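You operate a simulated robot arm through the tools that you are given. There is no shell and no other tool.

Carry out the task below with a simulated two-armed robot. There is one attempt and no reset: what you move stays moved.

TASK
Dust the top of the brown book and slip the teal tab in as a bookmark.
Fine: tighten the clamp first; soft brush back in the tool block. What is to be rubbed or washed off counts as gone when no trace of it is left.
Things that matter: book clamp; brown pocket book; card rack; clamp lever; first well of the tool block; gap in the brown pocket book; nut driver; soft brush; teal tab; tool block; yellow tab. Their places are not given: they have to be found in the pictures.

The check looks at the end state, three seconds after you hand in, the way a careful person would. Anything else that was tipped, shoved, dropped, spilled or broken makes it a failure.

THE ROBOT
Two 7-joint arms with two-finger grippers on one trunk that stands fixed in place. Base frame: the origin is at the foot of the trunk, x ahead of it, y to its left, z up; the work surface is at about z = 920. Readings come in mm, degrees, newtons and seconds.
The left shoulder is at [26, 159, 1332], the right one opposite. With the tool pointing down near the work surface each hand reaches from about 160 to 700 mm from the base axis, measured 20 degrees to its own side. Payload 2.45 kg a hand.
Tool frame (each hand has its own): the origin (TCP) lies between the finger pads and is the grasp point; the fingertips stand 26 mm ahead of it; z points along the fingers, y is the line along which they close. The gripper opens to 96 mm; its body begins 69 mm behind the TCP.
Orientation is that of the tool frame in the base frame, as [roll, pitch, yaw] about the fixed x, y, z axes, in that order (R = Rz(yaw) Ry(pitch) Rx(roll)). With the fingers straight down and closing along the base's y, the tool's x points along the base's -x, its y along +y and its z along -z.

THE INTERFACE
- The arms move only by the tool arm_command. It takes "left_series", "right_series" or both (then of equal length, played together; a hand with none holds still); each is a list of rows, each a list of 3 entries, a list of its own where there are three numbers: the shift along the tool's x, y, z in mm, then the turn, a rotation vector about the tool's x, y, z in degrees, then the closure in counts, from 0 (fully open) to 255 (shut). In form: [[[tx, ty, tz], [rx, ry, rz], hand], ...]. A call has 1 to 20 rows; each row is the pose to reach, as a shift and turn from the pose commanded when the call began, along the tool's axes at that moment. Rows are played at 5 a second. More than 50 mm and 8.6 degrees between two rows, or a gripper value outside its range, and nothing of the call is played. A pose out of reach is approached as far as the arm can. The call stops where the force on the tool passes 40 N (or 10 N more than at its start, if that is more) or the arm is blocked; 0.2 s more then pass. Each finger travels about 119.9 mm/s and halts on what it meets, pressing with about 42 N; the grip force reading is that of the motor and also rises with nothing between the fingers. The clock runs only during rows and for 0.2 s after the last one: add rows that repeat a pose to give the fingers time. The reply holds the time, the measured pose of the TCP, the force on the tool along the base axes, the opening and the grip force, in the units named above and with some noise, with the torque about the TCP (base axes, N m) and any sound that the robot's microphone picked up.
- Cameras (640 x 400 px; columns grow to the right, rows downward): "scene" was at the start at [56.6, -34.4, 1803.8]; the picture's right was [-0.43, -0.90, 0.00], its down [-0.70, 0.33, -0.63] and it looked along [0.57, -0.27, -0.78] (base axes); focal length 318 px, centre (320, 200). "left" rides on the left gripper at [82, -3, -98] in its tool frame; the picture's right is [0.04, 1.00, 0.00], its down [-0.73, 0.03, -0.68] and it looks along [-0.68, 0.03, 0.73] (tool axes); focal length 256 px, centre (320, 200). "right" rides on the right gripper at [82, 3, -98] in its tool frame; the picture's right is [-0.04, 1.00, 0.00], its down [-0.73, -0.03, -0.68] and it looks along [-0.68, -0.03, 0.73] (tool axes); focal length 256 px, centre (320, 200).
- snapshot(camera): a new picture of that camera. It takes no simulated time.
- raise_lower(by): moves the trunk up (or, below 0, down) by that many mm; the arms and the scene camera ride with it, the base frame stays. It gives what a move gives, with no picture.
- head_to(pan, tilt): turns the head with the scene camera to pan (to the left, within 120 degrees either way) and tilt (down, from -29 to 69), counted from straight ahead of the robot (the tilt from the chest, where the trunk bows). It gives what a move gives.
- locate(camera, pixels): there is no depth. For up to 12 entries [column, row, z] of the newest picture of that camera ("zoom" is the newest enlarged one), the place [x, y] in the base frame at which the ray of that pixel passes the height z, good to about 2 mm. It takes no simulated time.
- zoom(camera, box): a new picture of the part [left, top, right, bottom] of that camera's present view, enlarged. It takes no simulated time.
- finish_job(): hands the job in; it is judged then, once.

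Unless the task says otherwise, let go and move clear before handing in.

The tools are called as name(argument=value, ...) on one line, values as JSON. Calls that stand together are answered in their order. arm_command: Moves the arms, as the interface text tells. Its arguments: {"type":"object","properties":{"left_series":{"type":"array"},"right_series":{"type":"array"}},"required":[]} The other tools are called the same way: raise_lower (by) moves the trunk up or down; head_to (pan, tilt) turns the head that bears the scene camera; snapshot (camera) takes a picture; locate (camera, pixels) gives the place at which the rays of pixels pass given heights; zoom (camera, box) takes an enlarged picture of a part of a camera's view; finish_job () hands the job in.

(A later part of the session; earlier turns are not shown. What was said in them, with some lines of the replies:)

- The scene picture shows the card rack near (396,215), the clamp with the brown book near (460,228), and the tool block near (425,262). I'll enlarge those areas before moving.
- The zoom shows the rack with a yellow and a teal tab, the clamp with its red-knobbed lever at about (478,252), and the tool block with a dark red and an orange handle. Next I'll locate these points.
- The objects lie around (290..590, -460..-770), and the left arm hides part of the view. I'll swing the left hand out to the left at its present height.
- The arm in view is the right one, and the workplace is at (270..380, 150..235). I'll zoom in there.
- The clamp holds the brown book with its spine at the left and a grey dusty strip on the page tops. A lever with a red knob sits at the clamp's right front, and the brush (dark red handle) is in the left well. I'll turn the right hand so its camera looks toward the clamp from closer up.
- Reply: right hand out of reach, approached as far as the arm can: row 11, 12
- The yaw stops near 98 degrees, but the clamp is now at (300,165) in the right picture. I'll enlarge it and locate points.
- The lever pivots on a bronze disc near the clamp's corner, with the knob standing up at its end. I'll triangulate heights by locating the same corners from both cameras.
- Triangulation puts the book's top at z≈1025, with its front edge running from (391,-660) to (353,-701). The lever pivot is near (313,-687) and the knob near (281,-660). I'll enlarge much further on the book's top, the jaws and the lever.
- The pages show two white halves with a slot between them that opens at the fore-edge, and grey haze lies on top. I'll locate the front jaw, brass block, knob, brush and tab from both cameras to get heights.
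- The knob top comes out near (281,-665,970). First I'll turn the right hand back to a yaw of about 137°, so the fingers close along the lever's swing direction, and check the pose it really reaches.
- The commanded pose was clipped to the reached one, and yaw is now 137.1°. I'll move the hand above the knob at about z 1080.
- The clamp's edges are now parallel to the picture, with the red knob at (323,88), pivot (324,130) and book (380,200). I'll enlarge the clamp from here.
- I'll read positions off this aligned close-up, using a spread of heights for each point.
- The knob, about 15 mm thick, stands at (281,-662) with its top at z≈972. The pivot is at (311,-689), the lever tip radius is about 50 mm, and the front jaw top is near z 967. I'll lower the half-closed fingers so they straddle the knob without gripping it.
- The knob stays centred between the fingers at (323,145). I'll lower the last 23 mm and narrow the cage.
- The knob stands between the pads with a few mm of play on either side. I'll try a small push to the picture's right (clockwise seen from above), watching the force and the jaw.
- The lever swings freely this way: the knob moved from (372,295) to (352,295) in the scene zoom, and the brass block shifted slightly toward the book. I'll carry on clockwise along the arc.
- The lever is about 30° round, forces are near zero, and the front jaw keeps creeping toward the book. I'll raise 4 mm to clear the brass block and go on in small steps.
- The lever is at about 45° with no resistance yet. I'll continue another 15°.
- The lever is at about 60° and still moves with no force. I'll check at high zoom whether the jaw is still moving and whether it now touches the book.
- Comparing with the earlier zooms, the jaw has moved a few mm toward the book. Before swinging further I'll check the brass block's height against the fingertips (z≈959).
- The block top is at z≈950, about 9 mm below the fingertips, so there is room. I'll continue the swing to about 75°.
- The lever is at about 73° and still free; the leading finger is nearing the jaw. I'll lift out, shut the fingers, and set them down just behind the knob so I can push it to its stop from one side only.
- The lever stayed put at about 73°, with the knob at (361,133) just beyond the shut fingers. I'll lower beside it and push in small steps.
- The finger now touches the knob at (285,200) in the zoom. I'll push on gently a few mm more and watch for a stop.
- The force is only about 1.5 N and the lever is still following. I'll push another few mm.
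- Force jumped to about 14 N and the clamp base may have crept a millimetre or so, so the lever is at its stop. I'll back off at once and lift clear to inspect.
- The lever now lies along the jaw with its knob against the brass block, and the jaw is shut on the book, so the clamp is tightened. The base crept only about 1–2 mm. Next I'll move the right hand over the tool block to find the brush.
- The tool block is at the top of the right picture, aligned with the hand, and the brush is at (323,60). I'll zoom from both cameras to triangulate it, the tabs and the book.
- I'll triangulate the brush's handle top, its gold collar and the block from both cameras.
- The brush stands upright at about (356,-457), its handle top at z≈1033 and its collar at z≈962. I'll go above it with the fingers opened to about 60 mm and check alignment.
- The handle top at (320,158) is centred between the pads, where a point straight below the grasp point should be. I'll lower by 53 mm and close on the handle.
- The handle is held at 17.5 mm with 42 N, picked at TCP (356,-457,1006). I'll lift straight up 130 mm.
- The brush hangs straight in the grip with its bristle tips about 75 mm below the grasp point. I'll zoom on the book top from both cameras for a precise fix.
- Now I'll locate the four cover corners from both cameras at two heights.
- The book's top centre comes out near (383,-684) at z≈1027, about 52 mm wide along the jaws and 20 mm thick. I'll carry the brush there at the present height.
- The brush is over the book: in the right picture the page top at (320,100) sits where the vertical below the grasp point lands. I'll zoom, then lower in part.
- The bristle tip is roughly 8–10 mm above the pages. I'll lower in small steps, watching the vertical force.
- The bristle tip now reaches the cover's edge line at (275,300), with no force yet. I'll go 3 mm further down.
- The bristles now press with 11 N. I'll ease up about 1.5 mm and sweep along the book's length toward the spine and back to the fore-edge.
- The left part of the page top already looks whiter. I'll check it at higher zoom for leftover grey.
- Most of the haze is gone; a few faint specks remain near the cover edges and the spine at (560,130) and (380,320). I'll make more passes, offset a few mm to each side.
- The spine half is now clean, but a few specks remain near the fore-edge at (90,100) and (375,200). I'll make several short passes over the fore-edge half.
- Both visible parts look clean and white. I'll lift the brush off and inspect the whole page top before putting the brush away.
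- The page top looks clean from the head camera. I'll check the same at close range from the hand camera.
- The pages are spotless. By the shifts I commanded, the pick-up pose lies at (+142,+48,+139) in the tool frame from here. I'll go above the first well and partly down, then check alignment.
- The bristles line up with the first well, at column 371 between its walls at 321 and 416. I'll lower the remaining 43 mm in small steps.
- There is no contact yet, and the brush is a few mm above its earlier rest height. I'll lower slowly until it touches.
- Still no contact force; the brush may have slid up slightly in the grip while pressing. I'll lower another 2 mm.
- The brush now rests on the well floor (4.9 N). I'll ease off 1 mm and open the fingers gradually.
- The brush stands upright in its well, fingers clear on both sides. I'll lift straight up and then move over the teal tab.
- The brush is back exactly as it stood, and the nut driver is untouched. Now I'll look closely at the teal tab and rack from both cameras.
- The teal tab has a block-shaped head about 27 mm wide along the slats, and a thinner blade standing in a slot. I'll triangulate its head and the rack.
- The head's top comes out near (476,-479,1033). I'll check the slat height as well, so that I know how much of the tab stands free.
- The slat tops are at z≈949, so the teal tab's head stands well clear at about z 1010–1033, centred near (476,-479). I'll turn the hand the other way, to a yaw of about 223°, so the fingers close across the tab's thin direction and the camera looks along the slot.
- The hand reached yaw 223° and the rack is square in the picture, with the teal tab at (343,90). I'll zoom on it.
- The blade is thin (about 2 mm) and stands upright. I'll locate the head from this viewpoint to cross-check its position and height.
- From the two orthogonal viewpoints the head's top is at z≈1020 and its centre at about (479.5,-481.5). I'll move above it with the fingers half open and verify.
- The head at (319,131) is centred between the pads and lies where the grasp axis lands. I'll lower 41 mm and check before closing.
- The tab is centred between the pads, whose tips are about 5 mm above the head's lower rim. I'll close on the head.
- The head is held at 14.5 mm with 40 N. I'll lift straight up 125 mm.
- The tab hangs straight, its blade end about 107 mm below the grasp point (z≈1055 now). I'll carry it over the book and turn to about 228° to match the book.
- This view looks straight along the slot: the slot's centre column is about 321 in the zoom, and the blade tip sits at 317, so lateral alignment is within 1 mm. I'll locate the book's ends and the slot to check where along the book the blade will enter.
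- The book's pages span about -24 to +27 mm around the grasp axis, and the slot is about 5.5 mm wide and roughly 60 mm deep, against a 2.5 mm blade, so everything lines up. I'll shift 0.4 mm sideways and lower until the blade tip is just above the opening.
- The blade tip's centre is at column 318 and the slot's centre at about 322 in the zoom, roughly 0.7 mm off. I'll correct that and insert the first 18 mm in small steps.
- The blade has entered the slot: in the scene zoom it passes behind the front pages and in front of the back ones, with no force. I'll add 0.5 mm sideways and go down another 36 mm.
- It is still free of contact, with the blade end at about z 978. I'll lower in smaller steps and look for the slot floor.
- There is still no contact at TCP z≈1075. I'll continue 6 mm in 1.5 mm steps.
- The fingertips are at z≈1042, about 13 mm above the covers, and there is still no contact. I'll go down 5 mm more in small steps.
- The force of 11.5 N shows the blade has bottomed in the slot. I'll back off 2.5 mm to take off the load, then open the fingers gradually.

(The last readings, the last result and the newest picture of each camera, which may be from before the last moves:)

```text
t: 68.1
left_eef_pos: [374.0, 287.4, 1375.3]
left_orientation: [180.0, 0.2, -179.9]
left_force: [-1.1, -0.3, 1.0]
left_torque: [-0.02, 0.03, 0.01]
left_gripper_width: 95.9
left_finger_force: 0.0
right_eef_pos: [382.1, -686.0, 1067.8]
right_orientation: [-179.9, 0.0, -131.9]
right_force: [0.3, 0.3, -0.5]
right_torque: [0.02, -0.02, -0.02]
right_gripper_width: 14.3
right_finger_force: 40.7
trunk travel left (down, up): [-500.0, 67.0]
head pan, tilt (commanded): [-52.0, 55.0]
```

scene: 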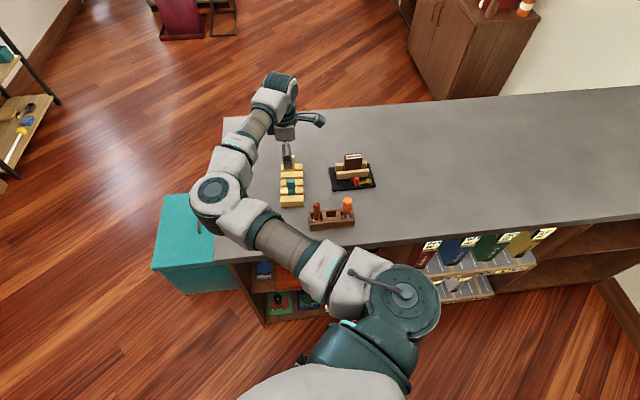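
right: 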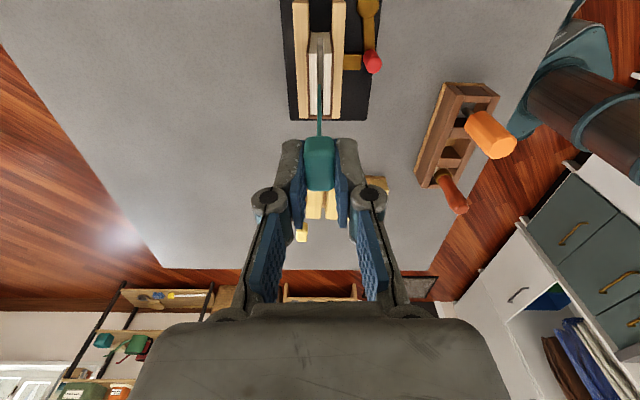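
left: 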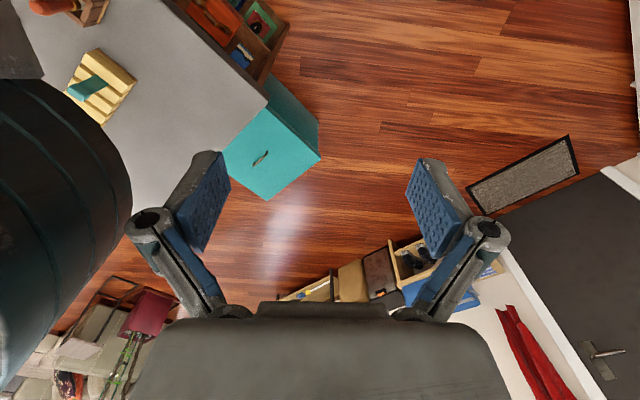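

The load is off and the blade is about 1 mm above the slot floor. Now I'll open the fingers slowly and evenly to about 50 mm.

arm_command(right_series=[[[0, 0, 0], [0, 0, 0], 222], [[0, 0, 0], [0, 0, 0], 210], [[0, 0, 0], [0, 0, 0], 190], [[0, 0, 0], [0, 0, 0], 160], [[0, 0, 0], [0, 0, 0], 120], [[0, 0, 0], [0, 0, 0], 120]])

zoom(camera="right", box=[250, 60, 390, 220])

zoom(camera="scene", box=[335, 135, 377, 171])

```text
t: 69.5
left_eef_pos: [373.7, 286.9, 1375.4]
left_orientation: [-180.0, 0.2, -180.0]
left_force: [0.9, -0.5, -0.1]
left_torque: [-0.01, 0.0, -0.02]
left_gripper_width: 96.1
left_finger_force: 0.1
right_eef_pos: [384.0, -685.5, 1067.0]
right_orientation: [-179.9, 0.0, -132.0]
right_force: [0.7, -0.1, 0.6]
right_torque: [0.02, 0.0, 0.0]
right_gripper_width: 50.8
right_finger_force: 0.1
trunk travel left (down, up): [-500.0, 67.0]
head pan, tilt (commanded): [-52.0, 55.0]
```

```text
2.50 times, centred on (320, 140) of right
```

zoom: 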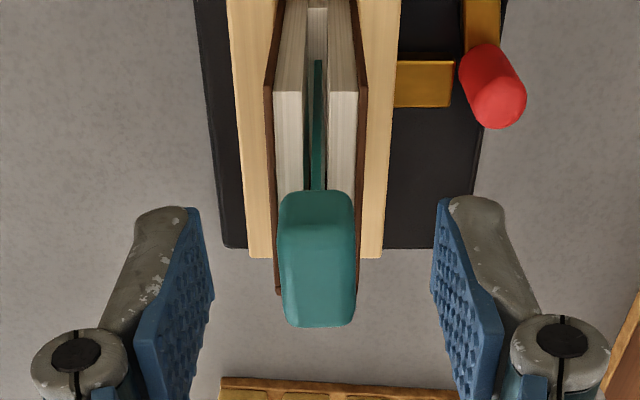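

```text
11.11 times, centred on (356, 153) of scene
```

zoom: 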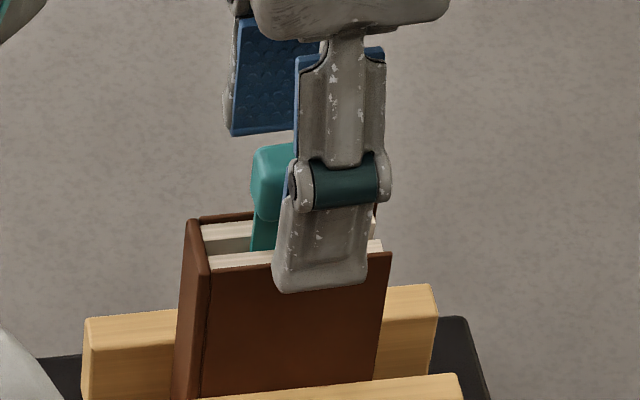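

The tab stands on its own in the slot and the fingers are clear on both sides. I'll lift straight up and move off toward the start position.

arm_command(right_series=[[[0, 0, -15], [0, 0, 0], 120], [[0, 0, -40], [0, 0, 0], 120], [[0, 0, -80], [0, 0, 0], 120], [[0, 0, -125], [0, 0, 0], 120], [[0, 0, -170], [0, 0, 0], 120], [[-35, 15, -205], [0, 0, 0], 120], [[-75, 30, -230], [0, 0, 0], 120], [[-115, 50, -230], [0, 0, 0], 120], [[-150, 70, -230], [0, 0, 0], 120], [[-150, 70, -230], [0, 0, 0], 120]])

snapshot(camera="scene")

zoom(camera="scene", box=[325, 135, 395, 200])

zoom(camera="scene", box=[335, 135, 377, 171])

snapshot(camera="right")

```text
refused: row 6 steps farther than a row can; nothing moved
```

```text
taken
```

scene: 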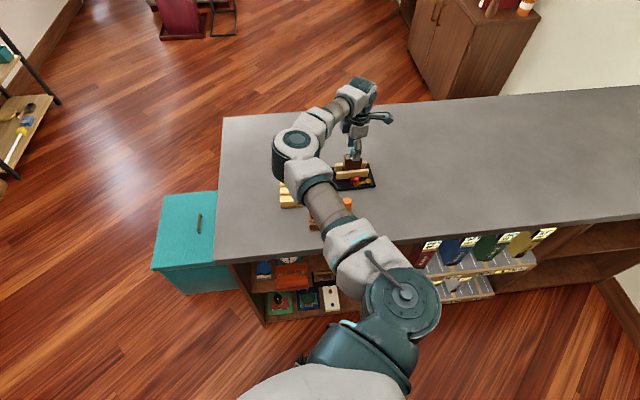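

```text
6.15 times, centred on (360, 168) of scene
```

zoom: 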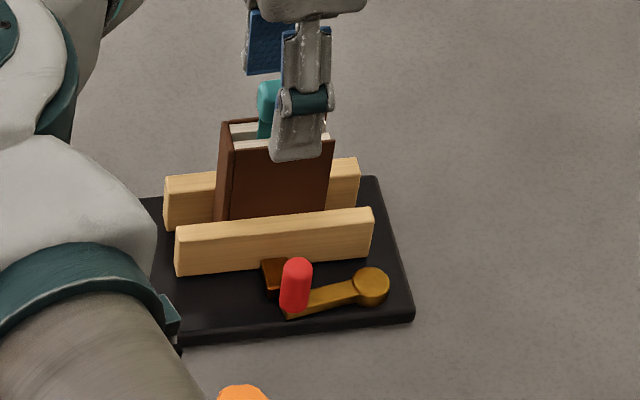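

```text
11.11 times, centred on (356, 153) of scene
```

zoom: 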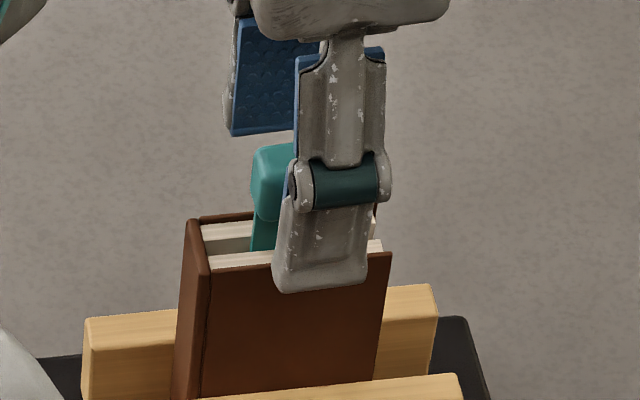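

```text
taken
```

right: 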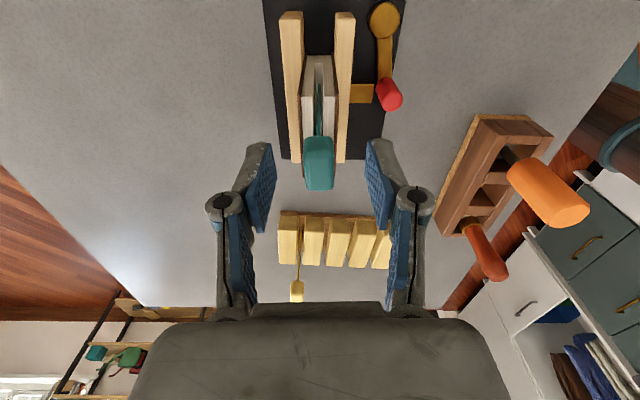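

That call was refused because one step was too long, so nothing moved. I'll repeat it with shorter steps, straight up first.

arm_command(right_series=[[[0, 0, -15], [0, 0, 0], 120], [[0, 0, -40], [0, 0, 0], 120], [[0, 0, -80], [0, 0, 0], 120], [[0, 0, -120], [0, 0, 0], 120], [[0, 0, -160], [0, 0, 0], 120], [[0, 0, -200], [0, 0, 0], 120], [[-30, 12, -215], [0, 0, 0], 120], [[-60, 25, -225], [0, 0, 0], 120], [[-95, 40, -225], [0, 0, 0], 120], [[-130, 55, -225], [0, 0, 0], 120], [[-150, 65, -225], [0, 0, 0], 120], [[-150, 65, -225], [0, 0, 0], 120]])

snapshot(camera="scene")

zoom(camera="scene", box=[325, 135, 395, 200])

zoom(camera="scene", box=[335, 135, 377, 171])

snapshot(camera="right")

```text
t: 72.1
left_eef_pos: [374.0, 287.8, 1374.0]
left_orientation: [-180.0, 0.2, 179.9]
left_force: [0.1, -0.3, 0.0]
left_torque: [0.0, 0.04, 0.02]
left_gripper_width: 96.0
left_finger_force: 0.0
right_eef_pos: [433.6, -525.7, 1292.5]
right_orientation: [-179.7, -0.1, -132.0]
right_force: [-0.3, -0.6, -0.5]
right_torque: [0.0, -0.01, 0.02]
right_gripper_width: 50.9
right_finger_force: 0.0
trunk travel left (down, up): [-500.0, 67.0]
head pan, tilt (commanded): [-52.0, 55.0]
```

```text
taken
```

scene: 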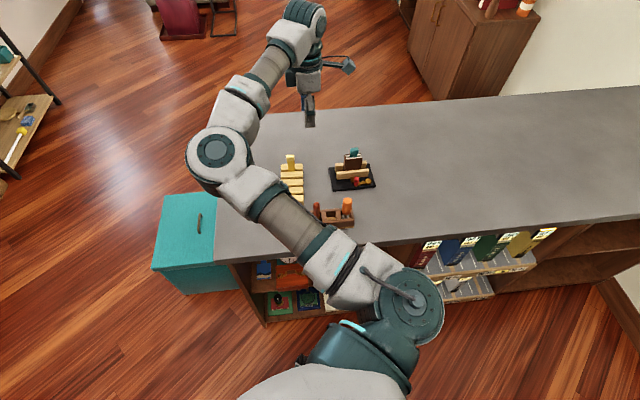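

```text
6.15 times, centred on (360, 168) of scene
```

zoom: 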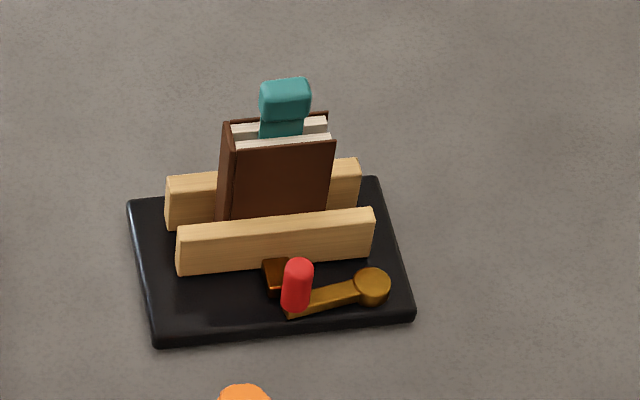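

```text
11.11 times, centred on (356, 153) of scene
```

zoom: 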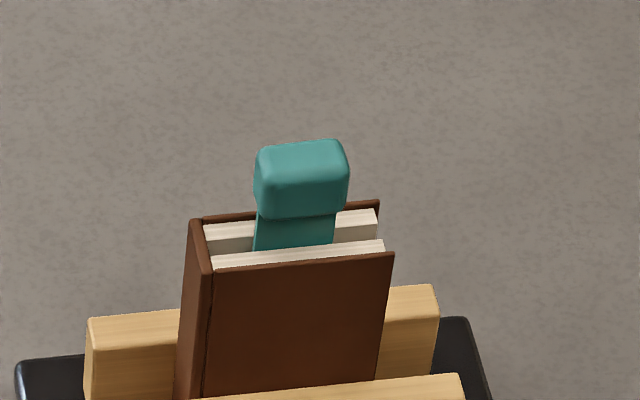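

```text
taken
```

right: 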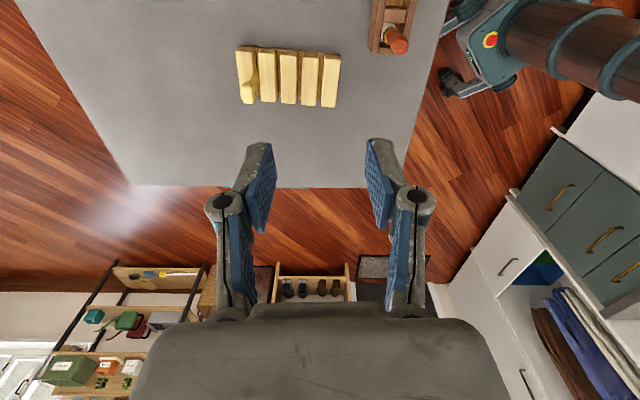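

The teal tab stands squarely in the slot and the brush and nut driver are in place. Before handing in, I'll check the lever's final angle, the page top and the tool block at high zoom.

zoom(camera="scene", box=[346, 156, 368, 172])

zoom(camera="scene", box=[344, 172, 380, 198])

zoom(camera="scene", box=[300, 190, 366, 236])

zoom(camera="scene", box=[346, 148, 366, 162])

```text
16.00 times, centred on (357, 164) of scene
```

zoom: 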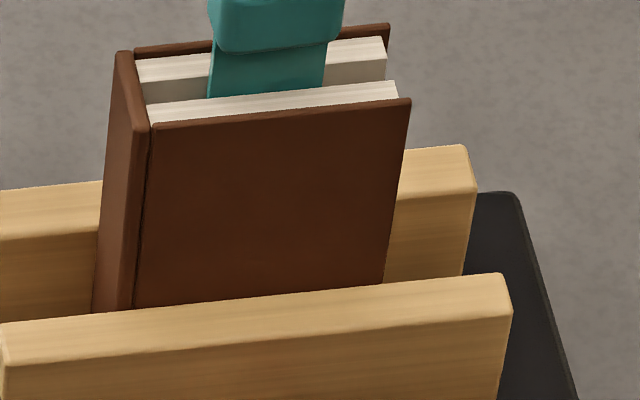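

```text
15.38 times, centred on (362, 185) of scene
```

zoom: 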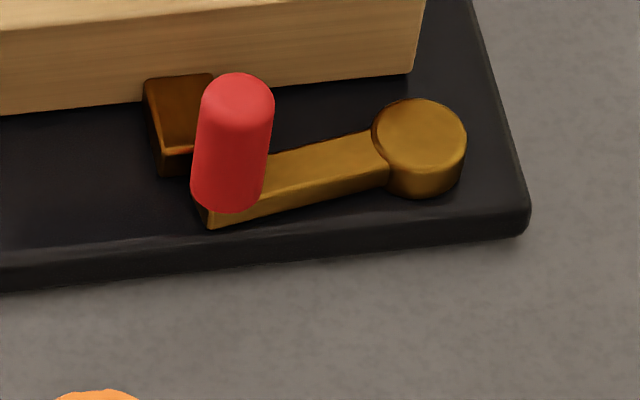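

```text
8.70 times, centred on (333, 213) of scene
```

zoom: 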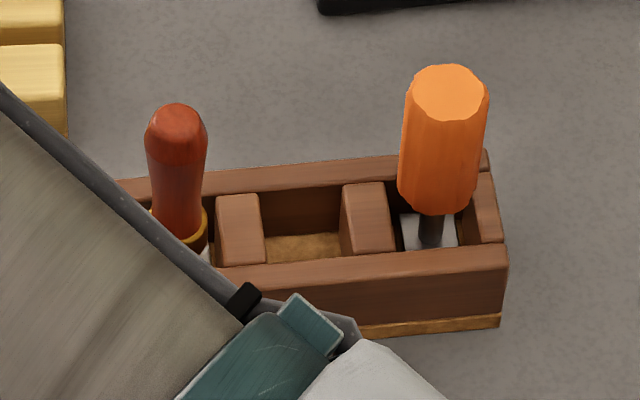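

```text
16.00 times, centred on (356, 155) of scene
```

zoom: 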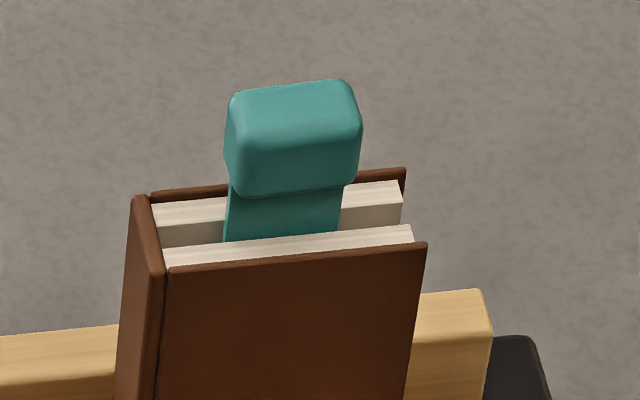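

The pages and brush look right. I'll measure the lever's angle against the jaw to be sure it is fully home.

zoom(camera="scene", box=[344, 172, 380, 198])

locate(camera="zoom", pixels=[[388, 165, 946], [262, 197, 946], [372, 132, 946], [270, 155, 946], [388, 187, 938], [212, 228, 938], [0, 112, 937], [412, 72, 937], [145, 85, 950], [215, 78, 950], [160, 150, 950], [419, 130, 953]])

```text
15.38 times, centred on (362, 185) of scene
```

zoom: 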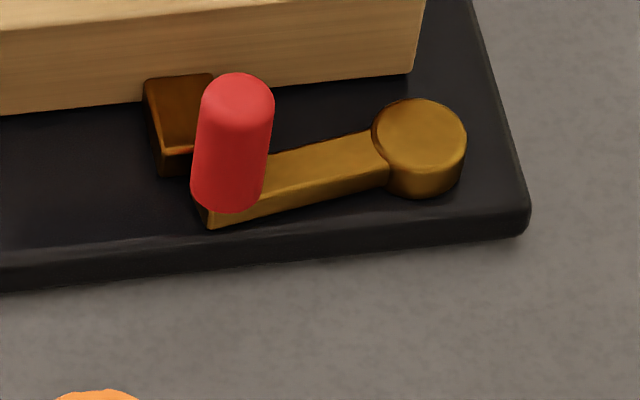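

```text
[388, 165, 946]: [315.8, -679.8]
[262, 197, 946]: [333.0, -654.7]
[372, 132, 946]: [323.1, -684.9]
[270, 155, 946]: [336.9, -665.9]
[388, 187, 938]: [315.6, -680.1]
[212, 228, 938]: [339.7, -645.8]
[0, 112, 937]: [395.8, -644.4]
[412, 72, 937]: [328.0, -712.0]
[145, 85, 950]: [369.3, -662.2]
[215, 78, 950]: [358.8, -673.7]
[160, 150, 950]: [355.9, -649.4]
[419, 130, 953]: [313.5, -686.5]
```

The lever has turned about 80° and met a hard stop there, with the jaw snug on the book. The page top is spotless, the teal tab is seated in the gap, and the brush and nut driver are in their wells. The yellow tab is untouched and both hands are empty and clear, so I'm handing in.

finish_job()

```text
The job is handed in.
```

I finished the job and handed it in; the result of the check wasn't shown to me.

- **Clamp:** I turned the lever about 80° clockwise until it hit a hard stop. The front jaw now sits snug against the book.
- **Dusting:** I brushed the top of the brown book until no grey showed in close-ups from both cameras.
- **Brush:** It is back upright in the first well, where I picked it up.
- **Bookmark:** The teal tab is down at the bottom of the gap in the book and stands on its own, with its head above the pages.

**Clamp shift:** the last push on the lever moved the clamp about 1–2 mm on the table. In the last pictures, the nut driver and yellow tab were where they started. Both hands are empty and clear of the work.
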